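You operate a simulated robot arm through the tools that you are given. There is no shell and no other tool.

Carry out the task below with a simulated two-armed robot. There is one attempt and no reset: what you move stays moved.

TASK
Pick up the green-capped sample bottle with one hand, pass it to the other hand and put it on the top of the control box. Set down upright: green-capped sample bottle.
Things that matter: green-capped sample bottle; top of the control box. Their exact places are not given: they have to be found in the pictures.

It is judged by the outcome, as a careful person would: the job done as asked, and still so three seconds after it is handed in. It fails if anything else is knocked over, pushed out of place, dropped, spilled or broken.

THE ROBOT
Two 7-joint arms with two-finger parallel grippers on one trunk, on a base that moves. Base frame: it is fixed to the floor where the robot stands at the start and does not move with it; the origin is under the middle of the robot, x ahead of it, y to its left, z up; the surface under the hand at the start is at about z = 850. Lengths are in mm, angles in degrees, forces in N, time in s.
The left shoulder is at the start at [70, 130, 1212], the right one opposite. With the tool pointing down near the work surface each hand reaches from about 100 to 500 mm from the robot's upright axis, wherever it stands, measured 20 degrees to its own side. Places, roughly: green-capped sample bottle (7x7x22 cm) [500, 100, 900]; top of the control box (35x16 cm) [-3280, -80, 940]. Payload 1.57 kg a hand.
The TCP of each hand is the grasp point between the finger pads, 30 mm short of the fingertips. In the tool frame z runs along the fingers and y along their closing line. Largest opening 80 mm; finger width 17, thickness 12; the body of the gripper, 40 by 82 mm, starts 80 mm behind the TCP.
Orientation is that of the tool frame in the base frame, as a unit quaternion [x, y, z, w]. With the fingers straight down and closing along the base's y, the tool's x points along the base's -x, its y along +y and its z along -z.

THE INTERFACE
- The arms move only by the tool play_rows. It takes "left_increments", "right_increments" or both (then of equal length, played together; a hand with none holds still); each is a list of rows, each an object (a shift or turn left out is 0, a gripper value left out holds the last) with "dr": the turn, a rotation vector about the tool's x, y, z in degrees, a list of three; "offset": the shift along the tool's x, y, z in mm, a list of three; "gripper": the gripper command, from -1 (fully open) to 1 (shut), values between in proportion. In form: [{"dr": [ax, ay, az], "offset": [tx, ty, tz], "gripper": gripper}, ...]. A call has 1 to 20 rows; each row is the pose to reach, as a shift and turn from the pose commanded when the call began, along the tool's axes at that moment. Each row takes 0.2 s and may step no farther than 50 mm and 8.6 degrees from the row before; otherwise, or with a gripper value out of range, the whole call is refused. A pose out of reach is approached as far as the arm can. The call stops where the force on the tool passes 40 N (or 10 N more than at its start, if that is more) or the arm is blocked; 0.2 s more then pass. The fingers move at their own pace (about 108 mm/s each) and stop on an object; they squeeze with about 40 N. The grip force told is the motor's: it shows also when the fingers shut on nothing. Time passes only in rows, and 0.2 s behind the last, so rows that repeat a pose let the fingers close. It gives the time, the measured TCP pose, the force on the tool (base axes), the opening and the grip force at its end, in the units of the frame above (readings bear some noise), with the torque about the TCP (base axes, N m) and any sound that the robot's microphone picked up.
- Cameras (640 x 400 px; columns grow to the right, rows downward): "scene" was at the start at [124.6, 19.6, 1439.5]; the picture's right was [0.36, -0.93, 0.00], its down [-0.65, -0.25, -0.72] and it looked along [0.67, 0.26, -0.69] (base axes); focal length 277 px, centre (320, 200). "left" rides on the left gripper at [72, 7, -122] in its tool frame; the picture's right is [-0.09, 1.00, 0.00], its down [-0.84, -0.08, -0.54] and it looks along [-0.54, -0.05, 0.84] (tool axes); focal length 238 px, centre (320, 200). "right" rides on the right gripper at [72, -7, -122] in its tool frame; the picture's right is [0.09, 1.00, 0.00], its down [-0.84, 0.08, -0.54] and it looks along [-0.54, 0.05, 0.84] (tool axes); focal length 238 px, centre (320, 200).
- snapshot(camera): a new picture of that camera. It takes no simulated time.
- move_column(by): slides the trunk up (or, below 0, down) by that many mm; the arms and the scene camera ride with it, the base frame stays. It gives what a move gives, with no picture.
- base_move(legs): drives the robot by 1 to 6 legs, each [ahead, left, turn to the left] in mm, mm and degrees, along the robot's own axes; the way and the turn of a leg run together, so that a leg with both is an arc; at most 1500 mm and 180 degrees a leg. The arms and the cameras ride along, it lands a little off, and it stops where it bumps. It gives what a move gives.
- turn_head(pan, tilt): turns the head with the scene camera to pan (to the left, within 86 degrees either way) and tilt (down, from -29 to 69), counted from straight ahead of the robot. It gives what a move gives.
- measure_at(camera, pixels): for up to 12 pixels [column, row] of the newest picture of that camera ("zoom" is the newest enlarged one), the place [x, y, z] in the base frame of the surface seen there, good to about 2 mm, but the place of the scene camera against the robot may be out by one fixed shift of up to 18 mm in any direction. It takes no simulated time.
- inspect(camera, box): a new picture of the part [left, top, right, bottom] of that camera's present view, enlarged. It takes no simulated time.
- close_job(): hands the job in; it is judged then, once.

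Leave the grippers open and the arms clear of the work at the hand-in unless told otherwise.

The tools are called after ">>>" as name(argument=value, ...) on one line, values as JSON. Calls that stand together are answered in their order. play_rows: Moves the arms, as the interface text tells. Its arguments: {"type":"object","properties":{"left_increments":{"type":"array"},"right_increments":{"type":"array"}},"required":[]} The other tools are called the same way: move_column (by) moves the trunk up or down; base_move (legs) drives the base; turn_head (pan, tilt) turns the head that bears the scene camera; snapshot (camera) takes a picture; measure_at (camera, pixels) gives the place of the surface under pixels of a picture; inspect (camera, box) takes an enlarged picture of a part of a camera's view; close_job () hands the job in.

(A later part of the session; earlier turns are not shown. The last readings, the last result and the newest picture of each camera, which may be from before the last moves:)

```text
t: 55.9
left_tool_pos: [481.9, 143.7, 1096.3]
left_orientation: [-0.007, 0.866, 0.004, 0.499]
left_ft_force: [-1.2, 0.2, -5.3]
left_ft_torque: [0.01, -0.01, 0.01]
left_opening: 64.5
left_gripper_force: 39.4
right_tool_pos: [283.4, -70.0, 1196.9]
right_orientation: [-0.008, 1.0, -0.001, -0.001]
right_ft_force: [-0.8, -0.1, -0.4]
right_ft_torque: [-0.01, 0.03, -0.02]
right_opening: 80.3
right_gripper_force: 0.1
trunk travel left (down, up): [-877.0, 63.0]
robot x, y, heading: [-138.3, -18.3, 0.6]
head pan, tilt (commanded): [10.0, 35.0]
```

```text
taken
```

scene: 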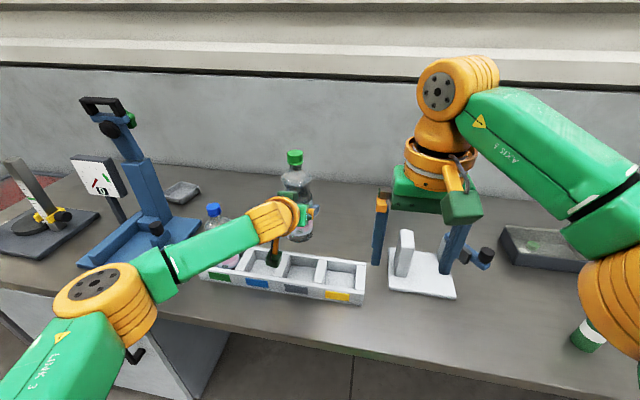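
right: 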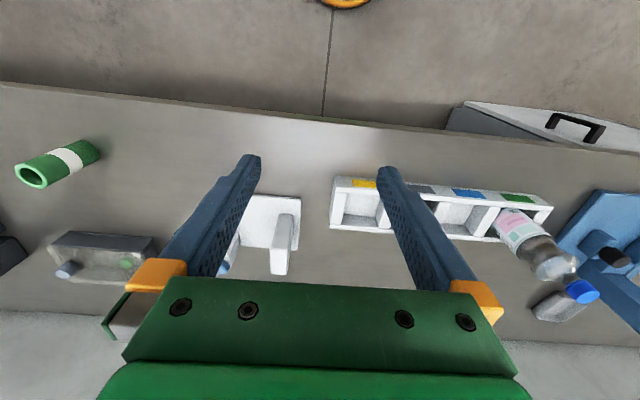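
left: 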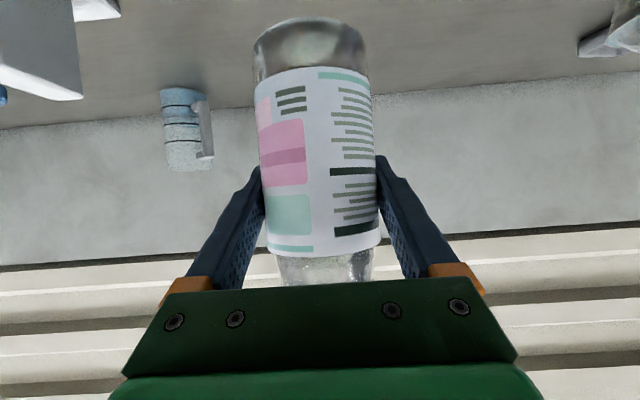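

The bottle is held upright, out of the rack, with its bottom at about z = 1015. I will back the base away 330 mm so the hand-over happens over free floor next to the bench.

>>> base_move(legs=[[-330, 0, 0]])

>>> snapshot(camera="scene")

```text
t: 58.1
left_tool_pos: [149.1, 135.6, 1095.5]
left_orientation: [-0.005, 0.867, 0.002, 0.499]
left_ft_force: [1.2, 0.5, -5.5]
left_ft_torque: [0.06, 0.01, -0.02]
left_opening: 64.3
left_gripper_force: 39.9
right_tool_pos: [-51.3, -74.7, 1195.7]
right_orientation: [-0.005, 1.0, -0.002, -0.002]
right_ft_force: [0.4, 0.6, 0.1]
right_ft_torque: [-0.04, 0.03, 0.0]
right_opening: 79.9
right_gripper_force: 0.1
trunk travel left (down, up): [-877.0, 63.0]
robot x, y, heading: [-473.6, -19.1, 0.2]
head pan, tilt (commanded): [10.0, 35.0]
```

```text
taken
```

scene: 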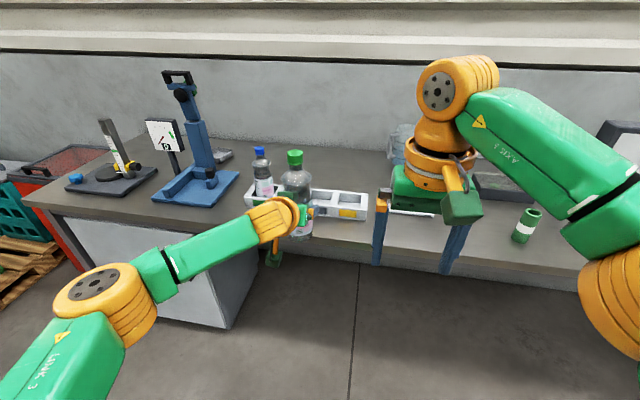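

The bench is now clear of both hands. First I move the right hand 150 mm to the right and 20 mm up to make room in front of the robot.

>>> play_rows(right_increments=[{"offset": [0, -38, -5], "gripper": -1}, {"offset": [0, -76, -10]}, {"offset": [0, -114, -15]}, {"offset": [0, -150, -20]}, {"offset": [0, -150, -20]}])

```text
t: 59.3
left_tool_pos: [147.6, 134.6, 1097.4]
left_orientation: [-0.004, 0.866, 0.001, 0.5]
left_ft_force: [1.1, 0.6, -5.3]
left_ft_torque: [-0.01, 0.01, -0.02]
left_opening: 64.8
left_gripper_force: 39.9
right_tool_pos: [-51.8, -227.0, 1215.4]
right_orientation: [-0.004, 1.0, 0.0, -0.001]
right_ft_force: [0.7, -0.1, 0.5]
right_ft_torque: [-0.04, 0.0, 0.04]
right_opening: 80.2
right_gripper_force: 0.1
trunk travel left (down, up): [-877.0, 63.0]
robot x, y, heading: [-473.2, -17.4, 0.4]
head pan, tilt (commanded): [10.0, 35.0]
```

The right hand is out of the way at y ≈ -227. Now I bring the bottle in front of the robot with the left hand, turning it 35° to the right about the vertical so the bottle stays upright, and lowering it to z ≈ 1020.

>>> play_rows(left_increments=[{"dr": [3.03, 0, 1.76], "offset": [15.8, -18.2, -12.2], "gripper": 1}, {"dr": [6.06, 0.01, 3.52], "offset": [31.7, -36.5, -24.3]}, {"dr": [9.09, 0.01, 5.28], "offset": [47.5, -54.7, -36.5]}, {"dr": [12.12, 0.02, 7.04], "offset": [63.4, -73, -48.6]}, {"dr": [15.15, 0.02, 8.8], "offset": [79.2, -91.2, -60.8]}, {"dr": [18.18, 0.03, 10.56], "offset": [95, -109.5, -73]}, {"dr": [21.21, 0.03, 12.32], "offset": [110.9, -127.7, -85.1]}, {"dr": [24.24, 0.04, 14.08], "offset": [126.7, -146, -97.3]}, {"dr": [27.27, 0.04, 15.84], "offset": [142.6, -164.2, -109.4]}, {"dr": [30.3, 0.05, 17.6], "offset": [158.4, -182.5, -121.6]}, {"dr": [30.3, 0.05, 17.6], "offset": [158.4, -182.5, -121.6]}])

>>> snapshot(camera="scene")

>>> snapshot(camera="left")

```text
t: 61.7
left_tool_pos: [-41.0, -15.5, 1027.2]
left_orientation: [0.257, 0.828, -0.147, 0.476]
left_ft_force: [1.4, 0.0, -4.7]
left_ft_torque: [-0.02, 0.01, -0.02]
left_opening: 64.7
left_gripper_force: 40.0
left hand out of reach, approached as far as the arm can: row 8, 9, 10, 11
right_tool_pos: [-50.7, -227.5, 1216.5]
right_orientation: [-0.004, 1.0, 0.0, -0.001]
right_ft_force: [-0.9, -0.3, -0.2]
right_ft_torque: [0.02, 0.04, 0.0]
right_opening: 79.7
right_gripper_force: 0.1
trunk travel left (down, up): [-877.0, 63.0]
robot x, y, heading: [-473.6, -18.5, 0.4]
head pan, tilt (commanded): [10.0, 35.0]
```

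```text
taken
```

scene: 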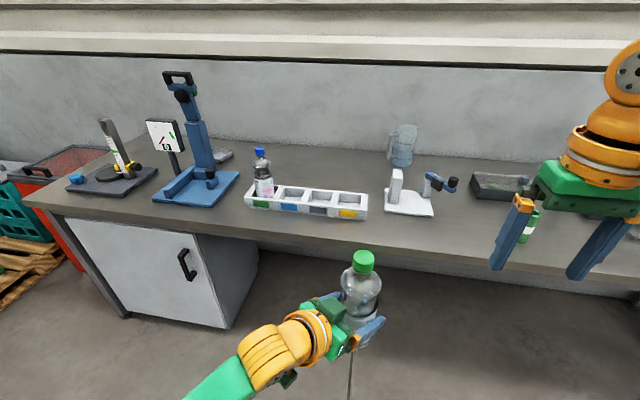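

```text
taken
```

left: 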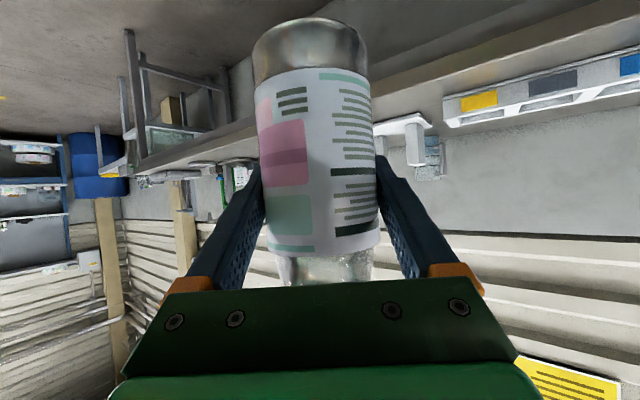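

The left hand now holds the bottle at (-41, -16, 1027), yawed -34°, with the cap top at about z = 1160. Next the right hand, fingers open, moves over it at z ≈ 1224, so the tips stay 30 mm above the cap. It turns 35° to line its closing direction up with the left hand's.

>>> play_rows(right_increments=[{"dr": [0, 0, 5.8], "offset": [-2, 35, -8], "gripper": -1}, {"dr": [0, 0, 11.6], "offset": [-4, 71, -8]}, {"dr": [0, 0, 17.4], "offset": [-6, 106, -8]}, {"dr": [0, 0, 23.2], "offset": [-8, 141, -8]}, {"dr": [0, 0, 29], "offset": [-10, 177, -8]}, {"dr": [0, 0, 34.9], "offset": [-11.7, 212, -8]}, {"dr": [0, 0, 34.9], "offset": [-11.7, 212, -8]}])

>>> snapshot(camera="right")

>>> snapshot(camera="scene")

```text
t: 63.3
left_tool_pos: [-39.1, -16.2, 1027.1]
left_orientation: [0.258, 0.828, -0.148, 0.475]
left_ft_force: [-0.5, 0.4, -4.4]
left_ft_torque: [0.0, 0.0, 0.01]
left_opening: 64.4
left_gripper_force: 40.0
right_tool_pos: [-64.2, -23.8, 1211.6]
right_orientation: [0.296, 0.955, 0.001, 0.0]
right_ft_force: [0.8, -0.6, -0.1]
right_ft_torque: [-0.01, 0.0, 0.01]
right_opening: 79.8
right_gripper_force: 0.0
right hand out of reach, approached as far as the arm can: row 5, 6, 7
trunk travel left (down, up): [-877.0, 63.0]
robot x, y, heading: [-472.5, -21.8, 0.4]
head pan, tilt (commanded): [10.0, 35.0]
```

```text
taken
```

right: 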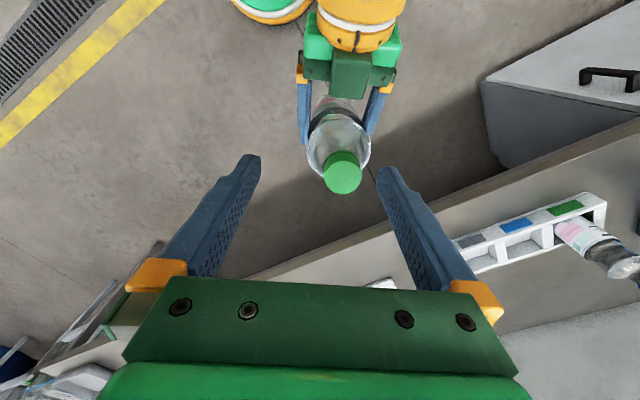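

```text
taken
```

scene: 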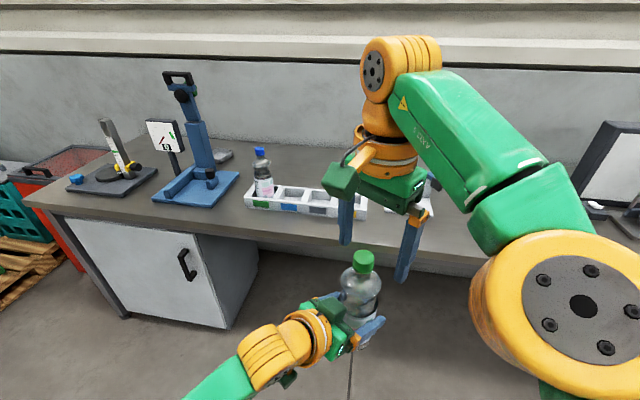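

The right hand reached (-64, -24, 1212), a little short of the bottle because it is at the limit of its reach this high. I will measure the cap and bottle from the right camera, cap at (343, 172), to get the exact offset.

>>> inspect(camera="right", box=[260, 60, 430, 230])

>>> measure_at(camera="right", pixels=[[343, 160], [343, 168], [343, 178], [343, 188], [330, 175], [356, 175], [320, 150], [340, 130], [362, 150], [338, 115], [306, 115], [375, 110]])

```text
2.35 times, centred on (345, 145) of right
```

zoom: 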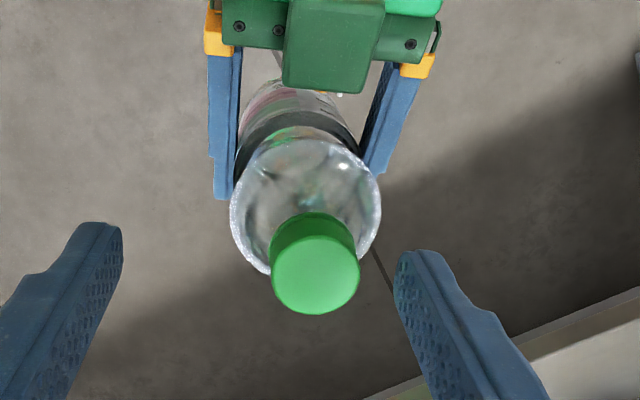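

```text
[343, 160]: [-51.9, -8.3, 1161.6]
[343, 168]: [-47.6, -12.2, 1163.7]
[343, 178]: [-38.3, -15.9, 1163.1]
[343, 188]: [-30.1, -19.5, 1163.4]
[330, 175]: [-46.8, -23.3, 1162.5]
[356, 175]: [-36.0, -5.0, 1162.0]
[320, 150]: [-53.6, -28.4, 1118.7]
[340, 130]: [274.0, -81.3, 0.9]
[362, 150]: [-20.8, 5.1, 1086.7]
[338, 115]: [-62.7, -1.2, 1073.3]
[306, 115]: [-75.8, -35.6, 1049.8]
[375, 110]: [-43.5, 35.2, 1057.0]
```

The cap centre is at (-39, -16, 1163), right over the left TCP, so the bottle hangs vertical. I see a dark green block on top of the left gripper at about (350, 75). I will measure it and the left wrist to be sure the right hand's camera clears them on the way down.

>>> measure_at(camera="right", pixels=[[350, 70], [350, 88], [330, 70], [370, 70], [350, 55], [310, 70], [390, 70], [360, 40], [340, 25], [380, 25], [303, 105], [382, 105]])

>>> inspect(camera="scene", box=[220, 120, 460, 400])

```text
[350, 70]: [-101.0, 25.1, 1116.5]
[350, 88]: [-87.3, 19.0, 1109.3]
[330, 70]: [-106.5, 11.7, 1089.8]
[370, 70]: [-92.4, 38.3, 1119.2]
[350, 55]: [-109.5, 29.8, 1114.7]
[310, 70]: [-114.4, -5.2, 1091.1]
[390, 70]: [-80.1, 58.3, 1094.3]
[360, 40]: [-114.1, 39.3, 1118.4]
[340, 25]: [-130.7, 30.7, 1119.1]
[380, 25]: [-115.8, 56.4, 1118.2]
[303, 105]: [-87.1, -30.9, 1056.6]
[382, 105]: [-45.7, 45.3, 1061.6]
```

```text
1.43 times, centred on (340, 260) of scene
```

zoom: 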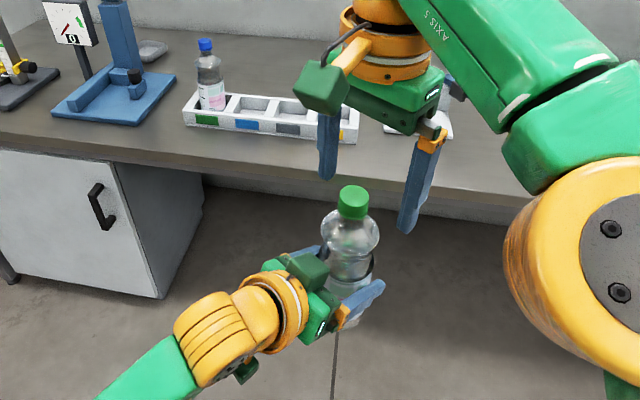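

The left gripper's top block is at z ≈ 1117. I will check how low the right hand's camera cube hangs (zoom (322, 90)) and how high the left wrist ring reaches.

>>> measure_at(camera="zoom", pixels=[[322, 75], [322, 90], [322, 108], [305, 88], [340, 100], [400, 110], [420, 118], [285, 295], [230, 330], [270, 285], [352, 205], [310, 270]])

```text
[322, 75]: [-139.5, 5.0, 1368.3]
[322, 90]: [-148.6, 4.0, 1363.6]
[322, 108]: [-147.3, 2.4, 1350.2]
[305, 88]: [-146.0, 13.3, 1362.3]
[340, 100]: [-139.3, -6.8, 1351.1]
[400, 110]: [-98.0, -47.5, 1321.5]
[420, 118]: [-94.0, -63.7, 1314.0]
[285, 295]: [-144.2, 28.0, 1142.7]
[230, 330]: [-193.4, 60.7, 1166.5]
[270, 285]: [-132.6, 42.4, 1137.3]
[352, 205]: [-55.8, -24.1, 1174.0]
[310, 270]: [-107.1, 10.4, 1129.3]
```

The right hand's camera cube bottoms out about 127 mm above its TCP, so it will clear the left wrist (top about z 1156) by over 50 mm. The only problem is reach at this height. I will lower the bottle 70 mm with the left hand, straight down and away from the right fingers, so the right hand can work lower where it reaches farther.

>>> play_rows(left_increments=[{"offset": [15.1, 0, 8.8], "gripper": 1}, {"offset": [30.2, 0, 17.6]}, {"offset": [45.3, 0, 26.4]}, {"offset": [60.4, 0, 35.2]}, {"offset": [60.4, 0, 35.2]}])

```text
t: 64.5
left_tool_pos: [-41.6, -5.3, 998.8]
left_orientation: [0.257, 0.827, -0.149, 0.477]
left_ft_force: [0.2, 0.7, -4.8]
left_ft_torque: [0.02, 0.02, 0.01]
left_opening: 64.3
left_gripper_force: 40.0
left hand out of reach, approached as far as the arm can: row 1, 2, 3, 4, 5
right_tool_pos: [-64.7, -22.3, 1213.4]
right_orientation: [0.296, 0.955, 0.0, 0.001]
right_ft_force: [0.1, -0.1, -0.4]
right_ft_torque: [0.04, 0.02, 0.01]
right_opening: 80.1
right_gripper_force: 0.1
trunk travel left (down, up): [-877.0, 63.0]
robot x, y, heading: [-476.4, -20.7, 0.3]
head pan, tilt (commanded): [10.0, 35.0]
```

The left hand slid to (-42, -5, 999), near its limit in this yaw. Turning it farther right about the vertical should free it up. I will turn it another 26° and bring the bottle slightly nearer and to the right, to (-74, -28, 990), still below the right fingers.

>>> play_rows(left_increments=[{"dr": [4.4, 0, 2.6], "offset": [0, 0, 0], "gripper": 1}, {"dr": [8.8, 0, 5.2], "offset": [2.9, -7.4, -1.4]}, {"dr": [13.2, 0, 7.7], "offset": [5.8, -14.8, -2.8]}, {"dr": [17.7, 0, 10.3], "offset": [8.7, -22.3, -4.2]}, {"dr": [22.1, 0, 12.9], "offset": [11.6, -29.7, -5.6]}, {"dr": [22.1, 0, 12.9], "offset": [14.5, -37.1, -7]}, {"dr": [22.1, 0, 12.9], "offset": [14.5, -37.1, -7]}])

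>>> snapshot(camera="scene")

>>> snapshot(camera="right")

```text
t: 66.1
left_tool_pos: [-72.8, -30.5, 990.5]
left_orientation: [0.435, 0.749, -0.25, 0.432]
left_ft_force: [0.6, -0.2, -5.0]
left_ft_torque: [0.03, 0.0, 0.0]
left_opening: 64.3
left_gripper_force: 40.3
right_tool_pos: [-64.6, -22.1, 1212.9]
right_orientation: [0.295, 0.955, 0.0, -0.001]
right_ft_force: [-0.4, 1.0, 0.1]
right_ft_torque: [0.02, 0.01, 0.01]
right_opening: 80.0
right_gripper_force: 0.0
trunk travel left (down, up): [-877.0, 63.0]
robot x, y, heading: [-475.2, -19.8, 0.5]
head pan, tilt (commanded): [10.0, 35.0]
```

```text
taken
```

scene: 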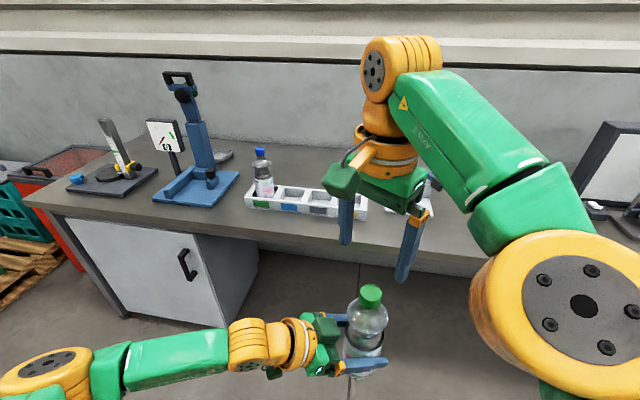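

```text
taken
```

right: 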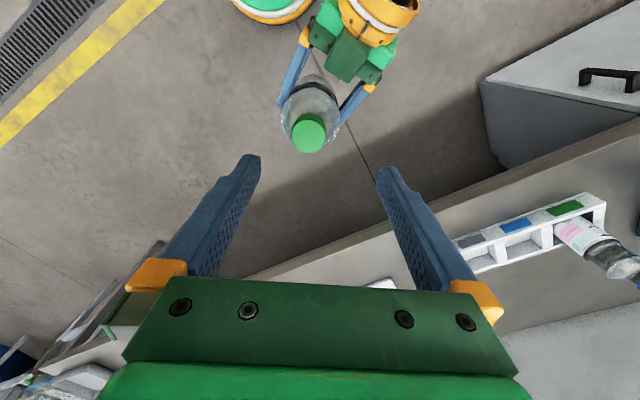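

The left hand now holds the bottle at (-73, -31, 990) with no reach limit reported, and the cap top is at about 1127. Next I turn the right hand another 26° to match and centre it over the cap at z = 1177, with the tips still 20 mm above the cap.

>>> play_rows(right_increments=[{"dr": [0, 0, 6.5], "offset": [0.4, -2.8, 6], "gripper": -1}, {"dr": [0, 0, 13], "offset": [0.8, -5.6, 12]}, {"dr": [0, 0, 19.5], "offset": [1.2, -8.4, 24]}, {"dr": [0, 0, 25.9], "offset": [1.5, -11.2, 36]}, {"dr": [0, 0, 25.9], "offset": [1.5, -11.2, 36]}])

>>> snapshot(camera="right")

>>> snapshot(camera="scene")

```text
t: 67.3
left_tool_pos: [-74.2, -29.1, 990.2]
left_orientation: [0.435, 0.749, -0.25, 0.432]
left_ft_force: [0.2, 1.1, -5.3]
left_ft_torque: [0.04, -0.01, -0.01]
left_opening: 64.4
left_gripper_force: 39.9
right_tool_pos: [-71.6, -34.3, 1179.5]
right_orientation: [0.503, 0.864, 0.0, 0.0]
right_ft_force: [0.2, -0.2, -0.9]
right_ft_torque: [-0.01, -0.01, 0.01]
right_opening: 80.0
right_gripper_force: 0.1
trunk travel left (down, up): [-877.0, 63.0]
robot x, y, heading: [-474.9, -18.3, 0.4]
head pan, tilt (commanded): [10.0, 35.0]
```

```text
taken
```

right: 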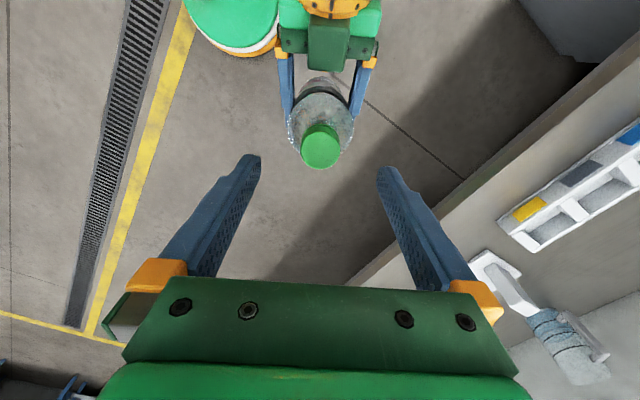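

```text
taken
```

scene: 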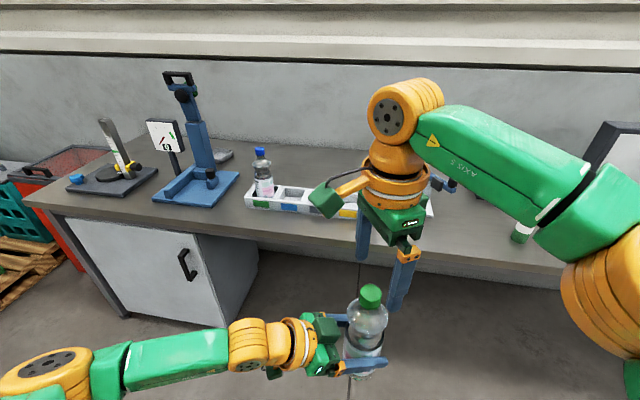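

The right hand is over the bottle, with the cap at about (321, 148) between the fingertips. I will measure the cap's centre from the right camera.

>>> inspect(camera="right", box=[250, 40, 400, 200])

>>> measure_at(camera="right", pixels=[[321, 142], [321, 150], [321, 158], [310, 150], [332, 150], [321, 166], [305, 148], [337, 148], [296, 135], [346, 135]])

```text
2.50 times, centred on (325, 120) of right
```

zoom: 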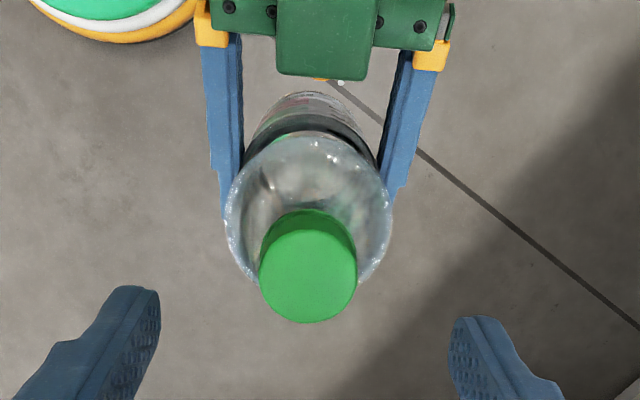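

```text
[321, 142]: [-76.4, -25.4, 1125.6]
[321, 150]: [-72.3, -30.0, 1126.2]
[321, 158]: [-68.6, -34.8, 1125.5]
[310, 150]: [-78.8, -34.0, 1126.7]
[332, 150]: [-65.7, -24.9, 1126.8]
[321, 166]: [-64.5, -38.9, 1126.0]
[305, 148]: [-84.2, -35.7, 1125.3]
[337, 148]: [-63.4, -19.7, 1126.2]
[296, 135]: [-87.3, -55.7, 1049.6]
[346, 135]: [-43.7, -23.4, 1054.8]
```

The cap centre is at (-73, -30, 1126). Sideways the right hand is within 1 mm, and it is 4 mm off along the bottle's free direction. I will correct that and descend the first 60 mm with open fingers, then check.

>>> play_rows(right_increments=[{"offset": [4, 0.5, 0], "gripper": -1}, {"offset": [4, 0.5, 20]}, {"offset": [4, 0.5, 40]}, {"offset": [4, 0.5, 60]}, {"offset": [4, 0.5, 60]}])

>>> snapshot(camera="right")

>>> inspect(camera="scene", box=[260, 160, 480, 400])

```text
t: 68.5
left_tool_pos: [-73.2, -29.5, 992.1]
left_orientation: [0.434, 0.75, -0.249, 0.432]
left_ft_force: [-0.4, 0.8, -4.9]
left_ft_torque: [0.02, -0.02, 0.04]
left_opening: 64.3
left_gripper_force: 40.1
right_tool_pos: [-72.7, -29.0, 1117.4]
right_orientation: [0.502, 0.865, 0.0, 0.0]
right_ft_force: [0.0, 0.1, 0.3]
right_ft_torque: [-0.03, -0.01, -0.01]
right_opening: 80.2
right_gripper_force: 0.1
trunk travel left (down, up): [-877.0, 63.0]
robot x, y, heading: [-469.9, -19.4, 0.3]
head pan, tilt (commanded): [10.0, 35.0]
```

```text
taken
```

right: 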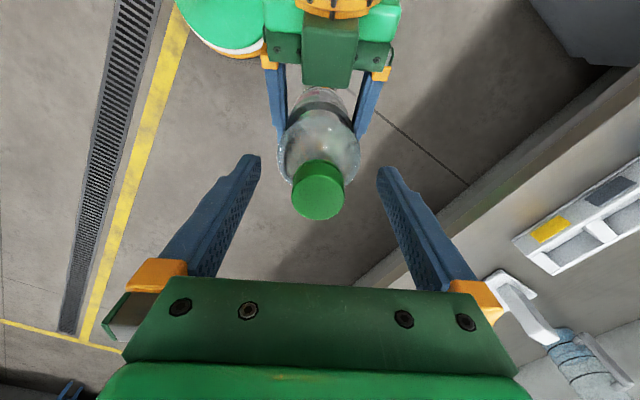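

```text
1.67 times, centred on (370, 280) of scene
```

zoom: 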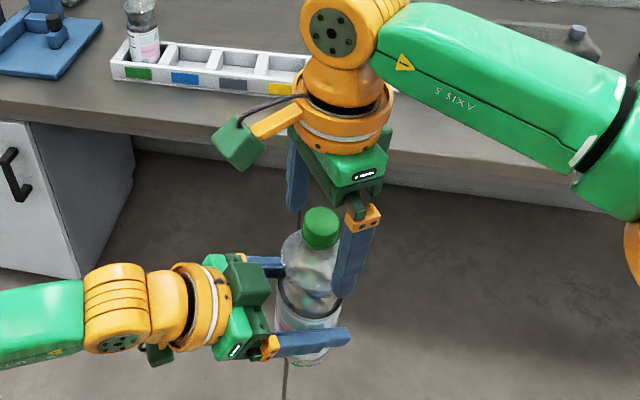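

The fingers are coming down either side of the neck with no contact, and the cap is at about (318, 190). I will measure once more for fine centring.

>>> measure_at(camera="right", pixels=[[318, 182], [318, 192], [318, 202], [318, 212], [300, 190], [336, 190], [295, 185], [341, 185], [284, 165], [355, 165]])

>>> inspect(camera="right", box=[240, 60, 400, 240])

```text
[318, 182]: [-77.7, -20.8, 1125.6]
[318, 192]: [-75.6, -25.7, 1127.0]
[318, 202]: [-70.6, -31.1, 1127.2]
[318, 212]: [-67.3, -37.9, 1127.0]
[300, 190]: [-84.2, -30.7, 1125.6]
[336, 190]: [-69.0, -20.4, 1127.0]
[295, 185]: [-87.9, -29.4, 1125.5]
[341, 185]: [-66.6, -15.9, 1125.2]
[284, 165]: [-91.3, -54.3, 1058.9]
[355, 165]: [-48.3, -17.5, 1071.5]
```

```text
2.22 times, centred on (320, 150) of right
```

zoom: 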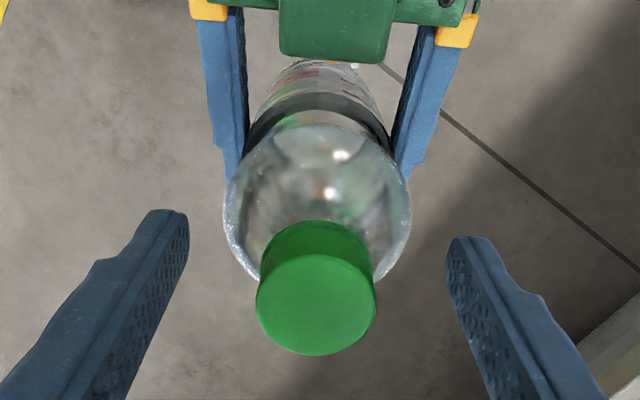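

The cap centre (pixel (318, 198)) is at (-73, -29, 1127), exactly under the right TCP. I will descend another 60 mm to z ≈ 1057. The gripper body then stays about 10 mm above the cap and the tips stay above the left fingers.

>>> play_rows(right_increments=[{"offset": [0, 0, 15], "gripper": -1}, {"offset": [0, 0, 30]}, {"offset": [0, 0, 45]}, {"offset": [0, 0, 60]}, {"offset": [0, 0, 60]}])

>>> snapshot(camera="right")

>>> inspect(camera="scene", box=[260, 160, 480, 400])

```text
t: 69.7
left_tool_pos: [-73.4, -28.8, 991.9]
left_orientation: [0.434, 0.749, -0.25, 0.433]
left_ft_force: [-0.3, 0.1, -4.8]
left_ft_torque: [0.0, 0.02, 0.01]
left_opening: 64.4
left_gripper_force: 39.9
right_tool_pos: [-72.9, -27.7, 1055.0]
right_orientation: [0.502, 0.865, 0.0, 0.0]
right_ft_force: [0.5, 0.3, 0.5]
right_ft_torque: [0.02, 0.0, 0.01]
right_opening: 80.1
right_gripper_force: 0.0
trunk travel left (down, up): [-877.0, 63.0]
robot x, y, heading: [-475.2, -18.5, -0.0]
head pan, tilt (commanded): [10.0, 35.0]
```

```text
taken
```

right: 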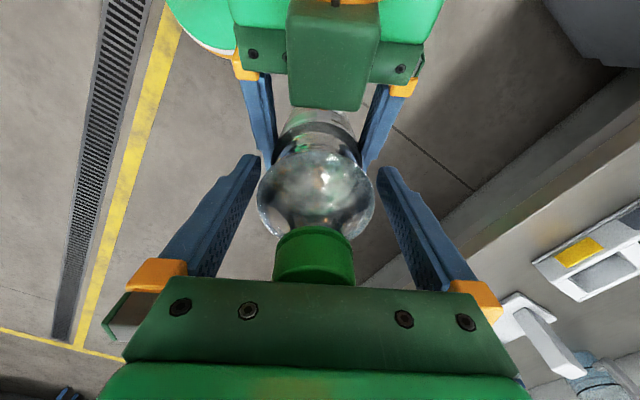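

```text
1.67 times, centred on (370, 280) of scene
```

zoom: 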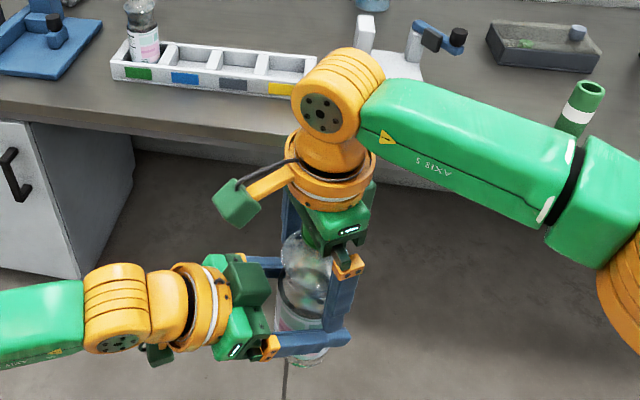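

The right fingers are around the shoulder bulge, the body clear of the cap, and no force shows. I will close the right gripper while the left keeps holding.

>>> play_rows(right_increments=[{"gripper": 0}, {"gripper": 1}, {"gripper": 1}, {"gripper": 1}, {"gripper": 1}])

>>> snapshot(camera="right")

```text
t: 70.9
left_tool_pos: [-72.0, -28.5, 990.8]
left_orientation: [0.434, 0.75, -0.248, 0.432]
left_ft_force: [26.5, 12.4, -7.9]
left_ft_torque: [-0.6, 1.34, 0.09]
left_opening: 64.4
left_gripper_force: 39.7
right_tool_pos: [-72.9, -27.1, 1055.5]
right_orientation: [0.503, 0.865, -0.001, -0.001]
right_ft_force: [-26.7, -12.1, 2.5]
right_ft_torque: [-0.2, 0.38, -0.14]
right_opening: 64.4
right_gripper_force: 39.6
trunk travel left (down, up): [-877.0, 63.0]
robot x, y, heading: [-476.5, -17.8, 0.5]
head pan, tilt (commanded): [10.0, 35.0]
```

```text
taken
```

right: 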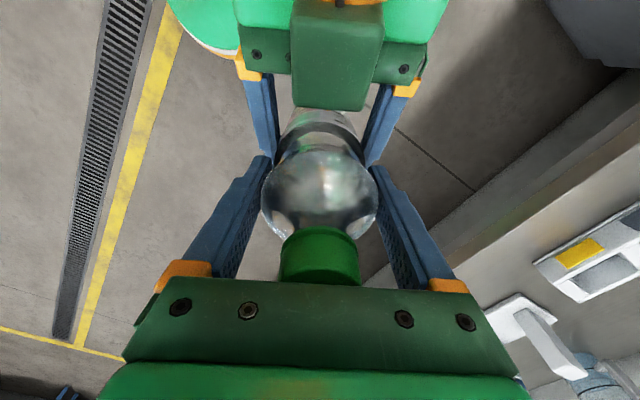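

Both hands grip the bottle, both at 64.4 mm opening. They strain against each other with about 29 N along the closing line: the right hand sits slightly too far along +y of its tool. I will ease it 0.7 mm back and read the force.

>>> play_rows(right_increments=[{"offset": [0, -0.4, 0], "gripper": 1}, {"offset": [0, -0.7, 0]}, {"offset": [0, -0.7, 0]}])

```text
t: 71.7
left_tool_pos: [-73.1, -29.7, 990.4]
left_orientation: [0.433, 0.75, -0.248, 0.433]
left_ft_force: [29.8, 6.7, -4.1]
left_ft_torque: [-0.04, 1.43, 0.01]
left_opening: 64.4
left_gripper_force: 40.3
right_tool_pos: [-72.6, -28.1, 1056.5]
right_orientation: [0.502, 0.865, -0.002, -0.001]
right_ft_force: [-30.2, -6.7, -0.6]
right_ft_torque: [-0.43, 0.51, -0.06]
right_opening: 64.6
right_gripper_force: 39.2
trunk travel left (down, up): [-877.0, 63.0]
robot x, y, heading: [-471.9, -16.2, 0.5]
head pan, tilt (commanded): [10.0, 35.0]
```

The strain hardly changed (still about 29 N along the closing line), so the move was too small to tell. I will shift the right hand another 1.5 mm the same way and watch the trend.

>>> play_rows(right_increments=[{"offset": [0, -0.5, 0], "gripper": 1}, {"offset": [0, -1.0, 0]}, {"offset": [0, -1.5, 0]}, {"offset": [0, -1.5, 0]}])

```text
t: 72.7
left_tool_pos: [-73.3, -30.8, 991.9]
left_orientation: [0.435, 0.748, -0.251, 0.433]
left_ft_force: [3.3, 5.6, 17.2]
left_ft_torque: [-0.72, -0.39, 0.1]
left_opening: 64.4
left_gripper_force: 40.1
right_tool_pos: [-73.9, -29.0, 1056.5]
right_orientation: [0.503, 0.864, 0.0, 0.0]
right_ft_force: [-3.6, -4.7, -18.2]
right_ft_torque: [0.41, 0.6, -0.13]
right_opening: 64.4
right_gripper_force: 40.6
trunk travel left (down, up): [-877.0, 63.0]
robot x, y, heading: [-470.5, -18.8, 0.5]
head pan, tilt (commanded): [10.0, 35.0]
```

The sideways strain is down to about 5 N. Now there is a vertical strain, with the right hand being pulled down about 18 N. I will ease the right hand 0.5 mm down.

>>> play_rows(right_increments=[{"offset": [0, -0.2, 0.3], "gripper": 1}, {"offset": [0, -0.2, 0.5]}, {"offset": [0, -0.2, 0.5]}])

```text
t: 73.5
left_tool_pos: [-73.8, -29.8, 991.8]
left_orientation: [0.434, 0.75, -0.249, 0.433]
left_ft_force: [-5.1, 1.1, 21.1]
left_ft_torque: [-0.35, -0.2, 0.1]
left_opening: 64.3
left_gripper_force: 40.2
right_tool_pos: [-74.5, -28.7, 1057.5]
right_orientation: [0.503, 0.864, 0.0, 0.001]
right_ft_force: [6.1, -0.1, -21.1]
right_ft_torque: [0.32, -0.14, -0.09]
right_opening: 64.8
right_gripper_force: 40.1
trunk travel left (down, up): [-877.0, 63.0]
robot x, y, heading: [-474.9, -18.7, 0.5]
head pan, tilt (commanded): [10.0, 35.0]
```

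Sideways is now about zero, while the vertical strain is still about 21 N. I will lower the right hand another 1.2 mm.

>>> play_rows(right_increments=[{"offset": [0, 0.1, 0.4], "gripper": 1}, {"offset": [0, 0.1, 0.8]}, {"offset": [0, 0.1, 1.2]}, {"offset": [0, 0.1, 1.2]}])

```text
t: 74.5
left_tool_pos: [-74.7, -30.3, 990.2]
left_orientation: [0.434, 0.751, -0.249, 0.431]
left_ft_force: [-12.4, -3.2, 4.7]
left_ft_torque: [-0.14, -1.01, 0.1]
left_opening: 64.4
left_gripper_force: 40.0
right_tool_pos: [-74.9, -28.0, 1055.8]
right_orientation: [0.503, 0.864, 0.0, 0.0]
right_ft_force: [11.9, 2.0, -4.2]
right_ft_torque: [0.37, 0.2, -0.04]
right_opening: 64.7
right_gripper_force: 39.6
trunk travel left (down, up): [-877.0, 63.0]
robot x, y, heading: [-469.8, -19.2, 0.4]
head pan, tilt (commanded): [10.0, 35.0]
```

The strain is now small, about 12 N sideways and 4 N vertical. The right hand has a 40 N grip, so I will open the left gripper and check that the right hand carries the bottle.

>>> play_rows(left_increments=[{"gripper": 0.2}, {"gripper": -0.4}, {"gripper": -1}, {"gripper": -1}, {"gripper": -1}])

>>> snapshot(camera="right")

>>> snapshot(camera="left")

>>> inspect(camera="scene", box=[260, 160, 480, 400])

```text
t: 75.7
left_tool_pos: [-73.1, -29.1, 991.0]
left_orientation: [0.434, 0.75, -0.249, 0.433]
left_ft_force: [0.4, -0.2, 0.0]
left_ft_torque: [0.03, -0.01, -0.01]
left_opening: 80.1
left_gripper_force: 0.0
right_tool_pos: [-74.7, -28.4, 1055.9]
right_orientation: [0.502, 0.865, 0.0, -0.001]
right_ft_force: [0.9, 0.3, -0.6]
right_ft_torque: [0.01, 0.01, 0.01]
right_opening: 64.5
right_gripper_force: 40.4
trunk travel left (down, up): [-877.0, 63.0]
robot x, y, heading: [-473.9, -20.2, 0.6]
head pan, tilt (commanded): [10.0, 35.0]
```

```text
taken
```

right: 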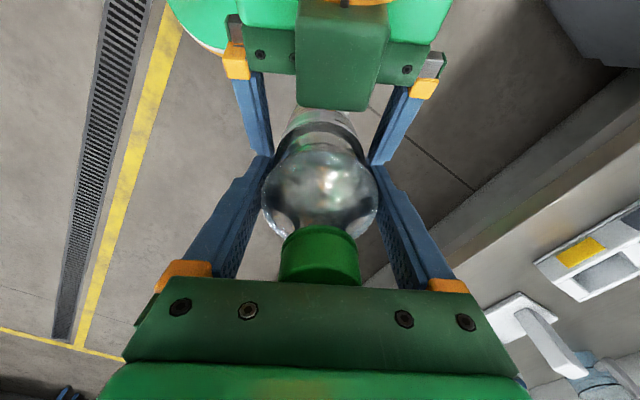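

```text
taken
```

left: 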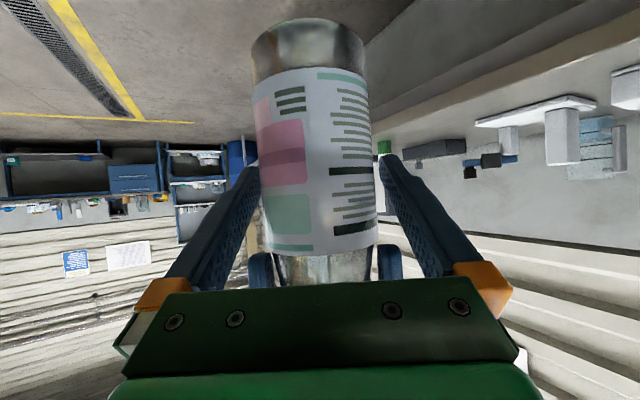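

```text
1.67 times, centred on (370, 280) of scene
```

zoom: 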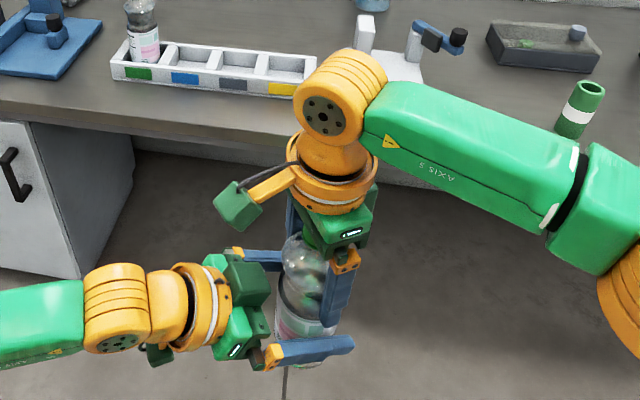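

The left fingers are open, and the bottle has not moved in either picture. The right hand reads almost no weight, which is odd, so I will hold still for half a second and read again.

>>> play_rows(right_increments=[{"offset": [0, 0, 0], "gripper": 1}, {"offset": [0, 0, 0]}, {"offset": [0, 0, 0]}])

>>> snapshot(camera="left")

```text
t: 76.5
left_tool_pos: [-72.9, -29.7, 991.4]
left_orientation: [0.435, 0.749, -0.25, 0.433]
left_ft_force: [-1.0, 0.5, -0.8]
left_ft_torque: [-0.02, 0.02, 0.01]
left_opening: 80.3
left_gripper_force: 0.1
right_tool_pos: [-74.5, -28.6, 1057.0]
right_orientation: [0.503, 0.864, 0.0, -0.001]
right_ft_force: [-0.2, -0.1, -0.2]
right_ft_torque: [-0.03, 0.0, 0.05]
right_opening: 64.7
right_gripper_force: 40.0
trunk travel left (down, up): [-877.0, 63.0]
robot x, y, heading: [-475.1, -19.9, 0.6]
head pan, tilt (commanded): [10.0, 35.0]
```

```text
taken
```

left: 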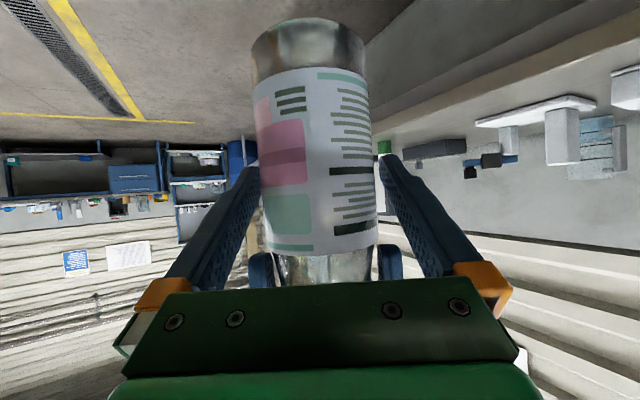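

The bottle stays put, held by the right hand alone with a 40 N grip. The weight simply does not show in its reading. Now I lift it straight up 115 mm, out from between the open left fingers, in small steps.

>>> play_rows(right_increments=[{"offset": [0, 0, -5], "gripper": 1}, {"offset": [0, 0, -15]}, {"offset": [0, 0, -30]}, {"offset": [0, 0, -45]}, {"offset": [0, 0, -60]}, {"offset": [0, 0, -75]}, {"offset": [0, 0, -90]}, {"offset": [0, 0, -105]}, {"offset": [0, 0, -115]}, {"offset": [0, 0, -115]}])

>>> snapshot(camera="left")

>>> snapshot(camera="scene")

>>> snapshot(camera="right")

```text
t: 78.7
left_tool_pos: [-73.1, -29.6, 991.4]
left_orientation: [0.434, 0.75, -0.25, 0.433]
left_ft_force: [-0.5, 0.4, 0.0]
left_ft_torque: [-0.03, -0.01, 0.03]
left_opening: 80.0
left_gripper_force: 0.1
right_tool_pos: [-73.6, -29.5, 1172.4]
right_orientation: [0.502, 0.865, -0.001, 0.0]
right_ft_force: [0.4, 0.1, -5.0]
right_ft_torque: [0.02, 0.01, -0.02]
right_opening: 64.5
right_gripper_force: 39.9
trunk travel left (down, up): [-877.0, 63.0]
robot x, y, heading: [-471.4, -15.9, 0.8]
head pan, tilt (commanded): [10.0, 35.0]
```

```text
taken
```

left: 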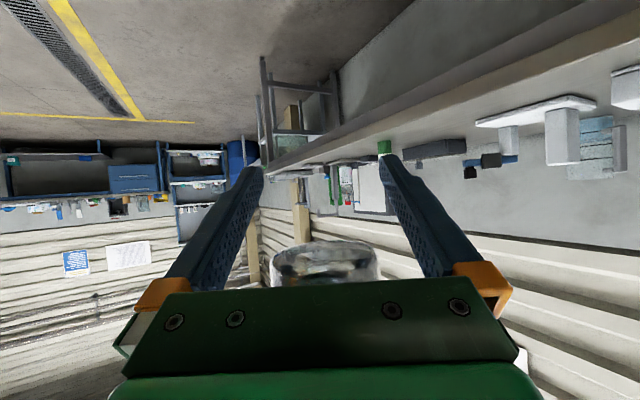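

```text
taken
```

scene: 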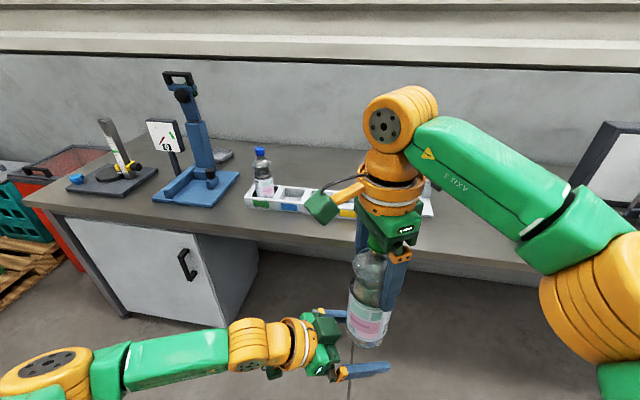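

```text
taken
```

right: 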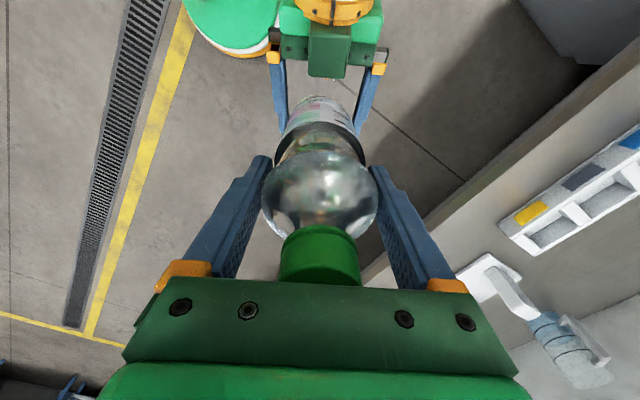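

The right hand now carries 5 N, with the bottle upright and above the left fingers, so the hand-over is done. I will move the right hand 140 mm to the right, away from the left one, while turning it back to its straight orientation.

>>> play_rows(right_increments=[{"dr": [0, 0, 0], "offset": [-16, -6, 0], "gripper": 1}, {"dr": [0, 0, -6], "offset": [-29, -11, 0]}, {"dr": [0, 0, -12], "offset": [-42, -16, 0]}, {"dr": [0, 0, -18], "offset": [-55, -22, 0]}, {"dr": [0, 0, -24], "offset": [-68, -27, 0]}, {"dr": [0, 0, -30], "offset": [-81, -32, 0]}, {"dr": [0, 0, -36], "offset": [-94, -37, 0]}, {"dr": [0, 0, -42], "offset": [-107, -42, 0]}, {"dr": [0, 0, -48], "offset": [-120, -47, 0]}, {"dr": [0, 0, -54], "offset": [-131, -52, 0]}, {"dr": [0, 0, -60], "offset": [-131, -52, 0]}, {"dr": [0, 0, -60], "offset": [-131, -52, 0]}])

>>> snapshot(camera="scene")

```text
t: 81.3
left_tool_pos: [-73.3, -30.2, 991.1]
left_orientation: [0.434, 0.75, -0.249, 0.433]
left_ft_force: [0.6, 0.5, 0.1]
left_ft_torque: [-0.01, -0.02, 0.0]
left_opening: 80.0
left_gripper_force: 0.1
right_tool_pos: [-55.3, -169.6, 1172.3]
right_orientation: [0.003, 1.0, 0.0, 0.0]
right_ft_force: [0.6, -0.5, -4.7]
right_ft_torque: [0.0, 0.02, 0.01]
right_opening: 64.7
right_gripper_force: 39.7
trunk travel left (down, up): [-877.0, 63.0]
robot x, y, heading: [-474.4, -17.9, 0.4]
head pan, tilt (commanded): [10.0, 35.0]
```

```text
taken
```

scene: 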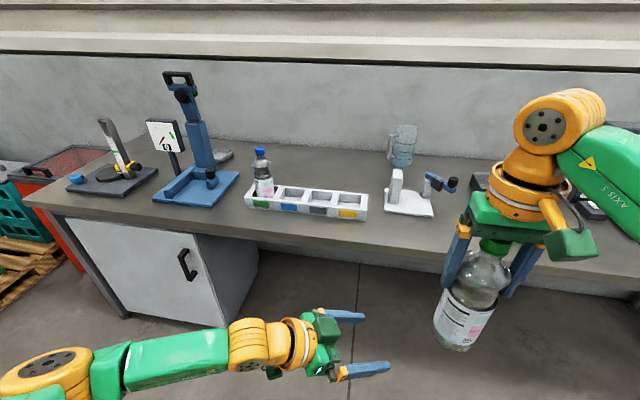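

The right hand holds the bottle at (-55, -170, 1172). Now I fold the left arm away, first turning it straight ahead and moving it left and up, clear of the bottle.

>>> play_rows(left_increments=[{"dr": [-5.8, 0, -3.3], "offset": [-2.1, 18.4, -20.4], "gripper": -1}, {"dr": [-11.6, 0, -6.7], "offset": [-4.3, 36.8, -40.8]}, {"dr": [-17.3, 0, -10], "offset": [-6.4, 55.3, -61.2]}, {"dr": [-23.1, 0, -13.4], "offset": [-8.6, 73.7, -81.6]}, {"dr": [-28.9, 0, -16.7], "offset": [-10.7, 92.1, -102.1]}, {"dr": [-34.7, 0, -20.1], "offset": [-12.9, 110.5, -122.5]}, {"dr": [-40.4, 0, -23.4], "offset": [-15, 129, -142.9]}, {"dr": [-46.2, 0, -26.8], "offset": [-17.2, 147.4, -163.3]}, {"dr": [-52, 0.1, -30.1], "offset": [-19.3, 165.8, -183.7]}, {"dr": [-52, 0.1, -30.1], "offset": [-19.3, 165.8, -183.7]}])

```text
t: 83.5
left_tool_pos: [-1.2, 179.9, 1100.6]
left_orientation: [0.0, 0.866, 0.001, 0.5]
left_ft_force: [0.7, 0.6, 0.2]
left_ft_torque: [0.02, 0.01, 0.01]
left_opening: 80.0
left_gripper_force: 0.0
right_tool_pos: [-54.7, -169.1, 1171.5]
right_orientation: [0.003, 1.0, 0.0, 0.0]
right_ft_force: [0.7, 0.0, -4.9]
right_ft_torque: [-0.02, 0.03, 0.0]
right_opening: 64.6
right_gripper_force: 40.1
trunk travel left (down, up): [-877.0, 63.0]
robot x, y, heading: [-473.1, -19.5, 0.5]
head pan, tilt (commanded): [10.0, 35.0]
```

The left hand is at (-1, 180, 1101), pointing straight ahead. Next I fold it back to the fingers-down posture it had at the start, near the robot.

>>> play_rows(left_increments=[{"dr": [0, 7.5, 0], "offset": [5.6, 3.8, -22.3], "gripper": -1}, {"dr": [0, 15, 0], "offset": [11.3, 7.5, -44.6]}, {"dr": [0, 22.5, 0], "offset": [16.9, 11.3, -66.9]}, {"dr": [0, 30, 0], "offset": [22.6, 15, -89.2]}, {"dr": [0, 37.5, 0], "offset": [28.2, 18.8, -111.4]}, {"dr": [0, 45, 0], "offset": [33.9, 22.5, -133.7]}, {"dr": [0, 52.5, 0], "offset": [39.5, 26.3, -156]}, {"dr": [0, 60, 0], "offset": [45.2, 30, -178.3]}, {"dr": [0, 60, 0], "offset": [45.2, 30, -178.3]}])

>>> snapshot(camera="scene")

>>> snapshot(camera="left")

```text
t: 85.5
left_tool_pos: [-178.8, 211.2, 1150.3]
left_orientation: [0.0, 1.0, 0.0, -0.002]
left_ft_force: [-0.1, 0.0, -1.0]
left_ft_torque: [-0.01, -0.02, -0.03]
left_opening: 79.9
left_gripper_force: 0.1
right_tool_pos: [-55.4, -169.6, 1172.0]
right_orientation: [0.003, 1.0, 0.001, 0.0]
right_ft_force: [-0.6, 1.2, -4.3]
right_ft_torque: [0.0, 0.04, -0.01]
right_opening: 64.0
right_gripper_force: 40.0
trunk travel left (down, up): [-877.0, 63.0]
robot x, y, heading: [-474.4, -17.2, 0.7]
head pan, tilt (commanded): [10.0, 35.0]
```

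```text
taken
```

scene: 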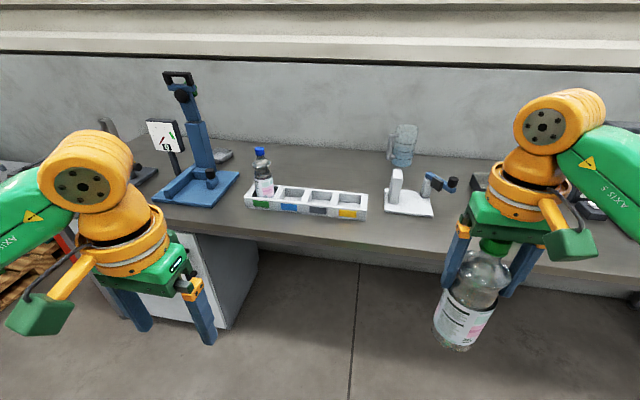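

```text
taken
```

left: 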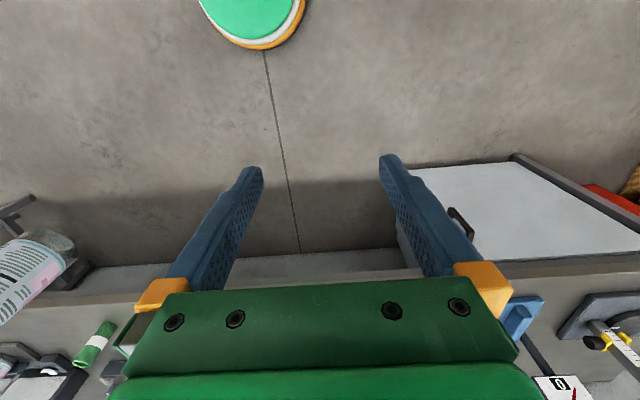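

Both arms are in carrying posture. I will turn 180° in place and drive 1400 mm along the floor I checked earlier, towards the box.

>>> base_move(legs=[[0, 0, -90], [0, 0, -90], [1400, 0, 0]])

>>> turn_head(pan=0, tilt=25)

>>> snapshot(camera="scene")

>>> snapshot(camera="right")

```text
t: 100.3
left_tool_pos: [-2187.5, -173.1, 1151.4]
left_orientation: [1.0, -0.026, 0.001, 0.001]
left_ft_force: [-0.3, 0.1, -0.1]
left_ft_torque: [-0.03, 0.0, -0.04]
left_opening: 80.2
left_gripper_force: 0.0
right_tool_pos: [-2292.2, 213.6, 1171.8]
right_orientation: [1.0, -0.028, -0.001, 0.0]
right_ft_force: [0.4, 0.2, -4.6]
right_ft_torque: [-0.01, -0.01, 0.02]
right_opening: 64.5
right_gripper_force: 40.0
trunk travel left (down, up): [-877.0, 63.0]
robot x, y, heading: [-1882.5, 43.4, 177.7]
head pan, tilt (commanded): [10.0, 35.0]
```

```text
t: 101.0
left_tool_pos: [-2189.2, -172.7, 1150.3]
left_orientation: [1.0, -0.025, 0.001, 0.002]
left_ft_force: [-0.7, 1.3, -1.3]
left_ft_torque: [0.02, 0.01, -0.04]
left_opening: 80.0
left_gripper_force: 0.0
right_tool_pos: [-2292.0, 213.9, 1171.9]
right_orientation: [1.0, -0.028, 0.001, 0.0]
right_ft_force: [0.6, 0.7, -5.1]
right_ft_torque: [-0.03, 0.01, -0.05]
right_opening: 64.2
right_gripper_force: 40.0
trunk travel left (down, up): [-877.0, 63.0]
robot x, y, heading: [-1883.2, 39.2, 177.7]
head pan, tilt (commanded): [0.0, 25.0]
```

```text
taken
```

scene: 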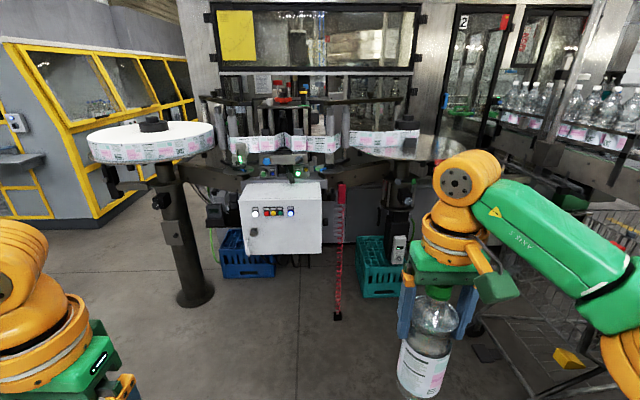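

```text
taken
```

right: 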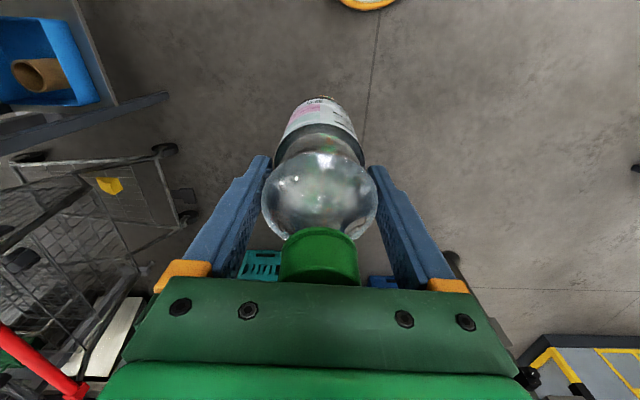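

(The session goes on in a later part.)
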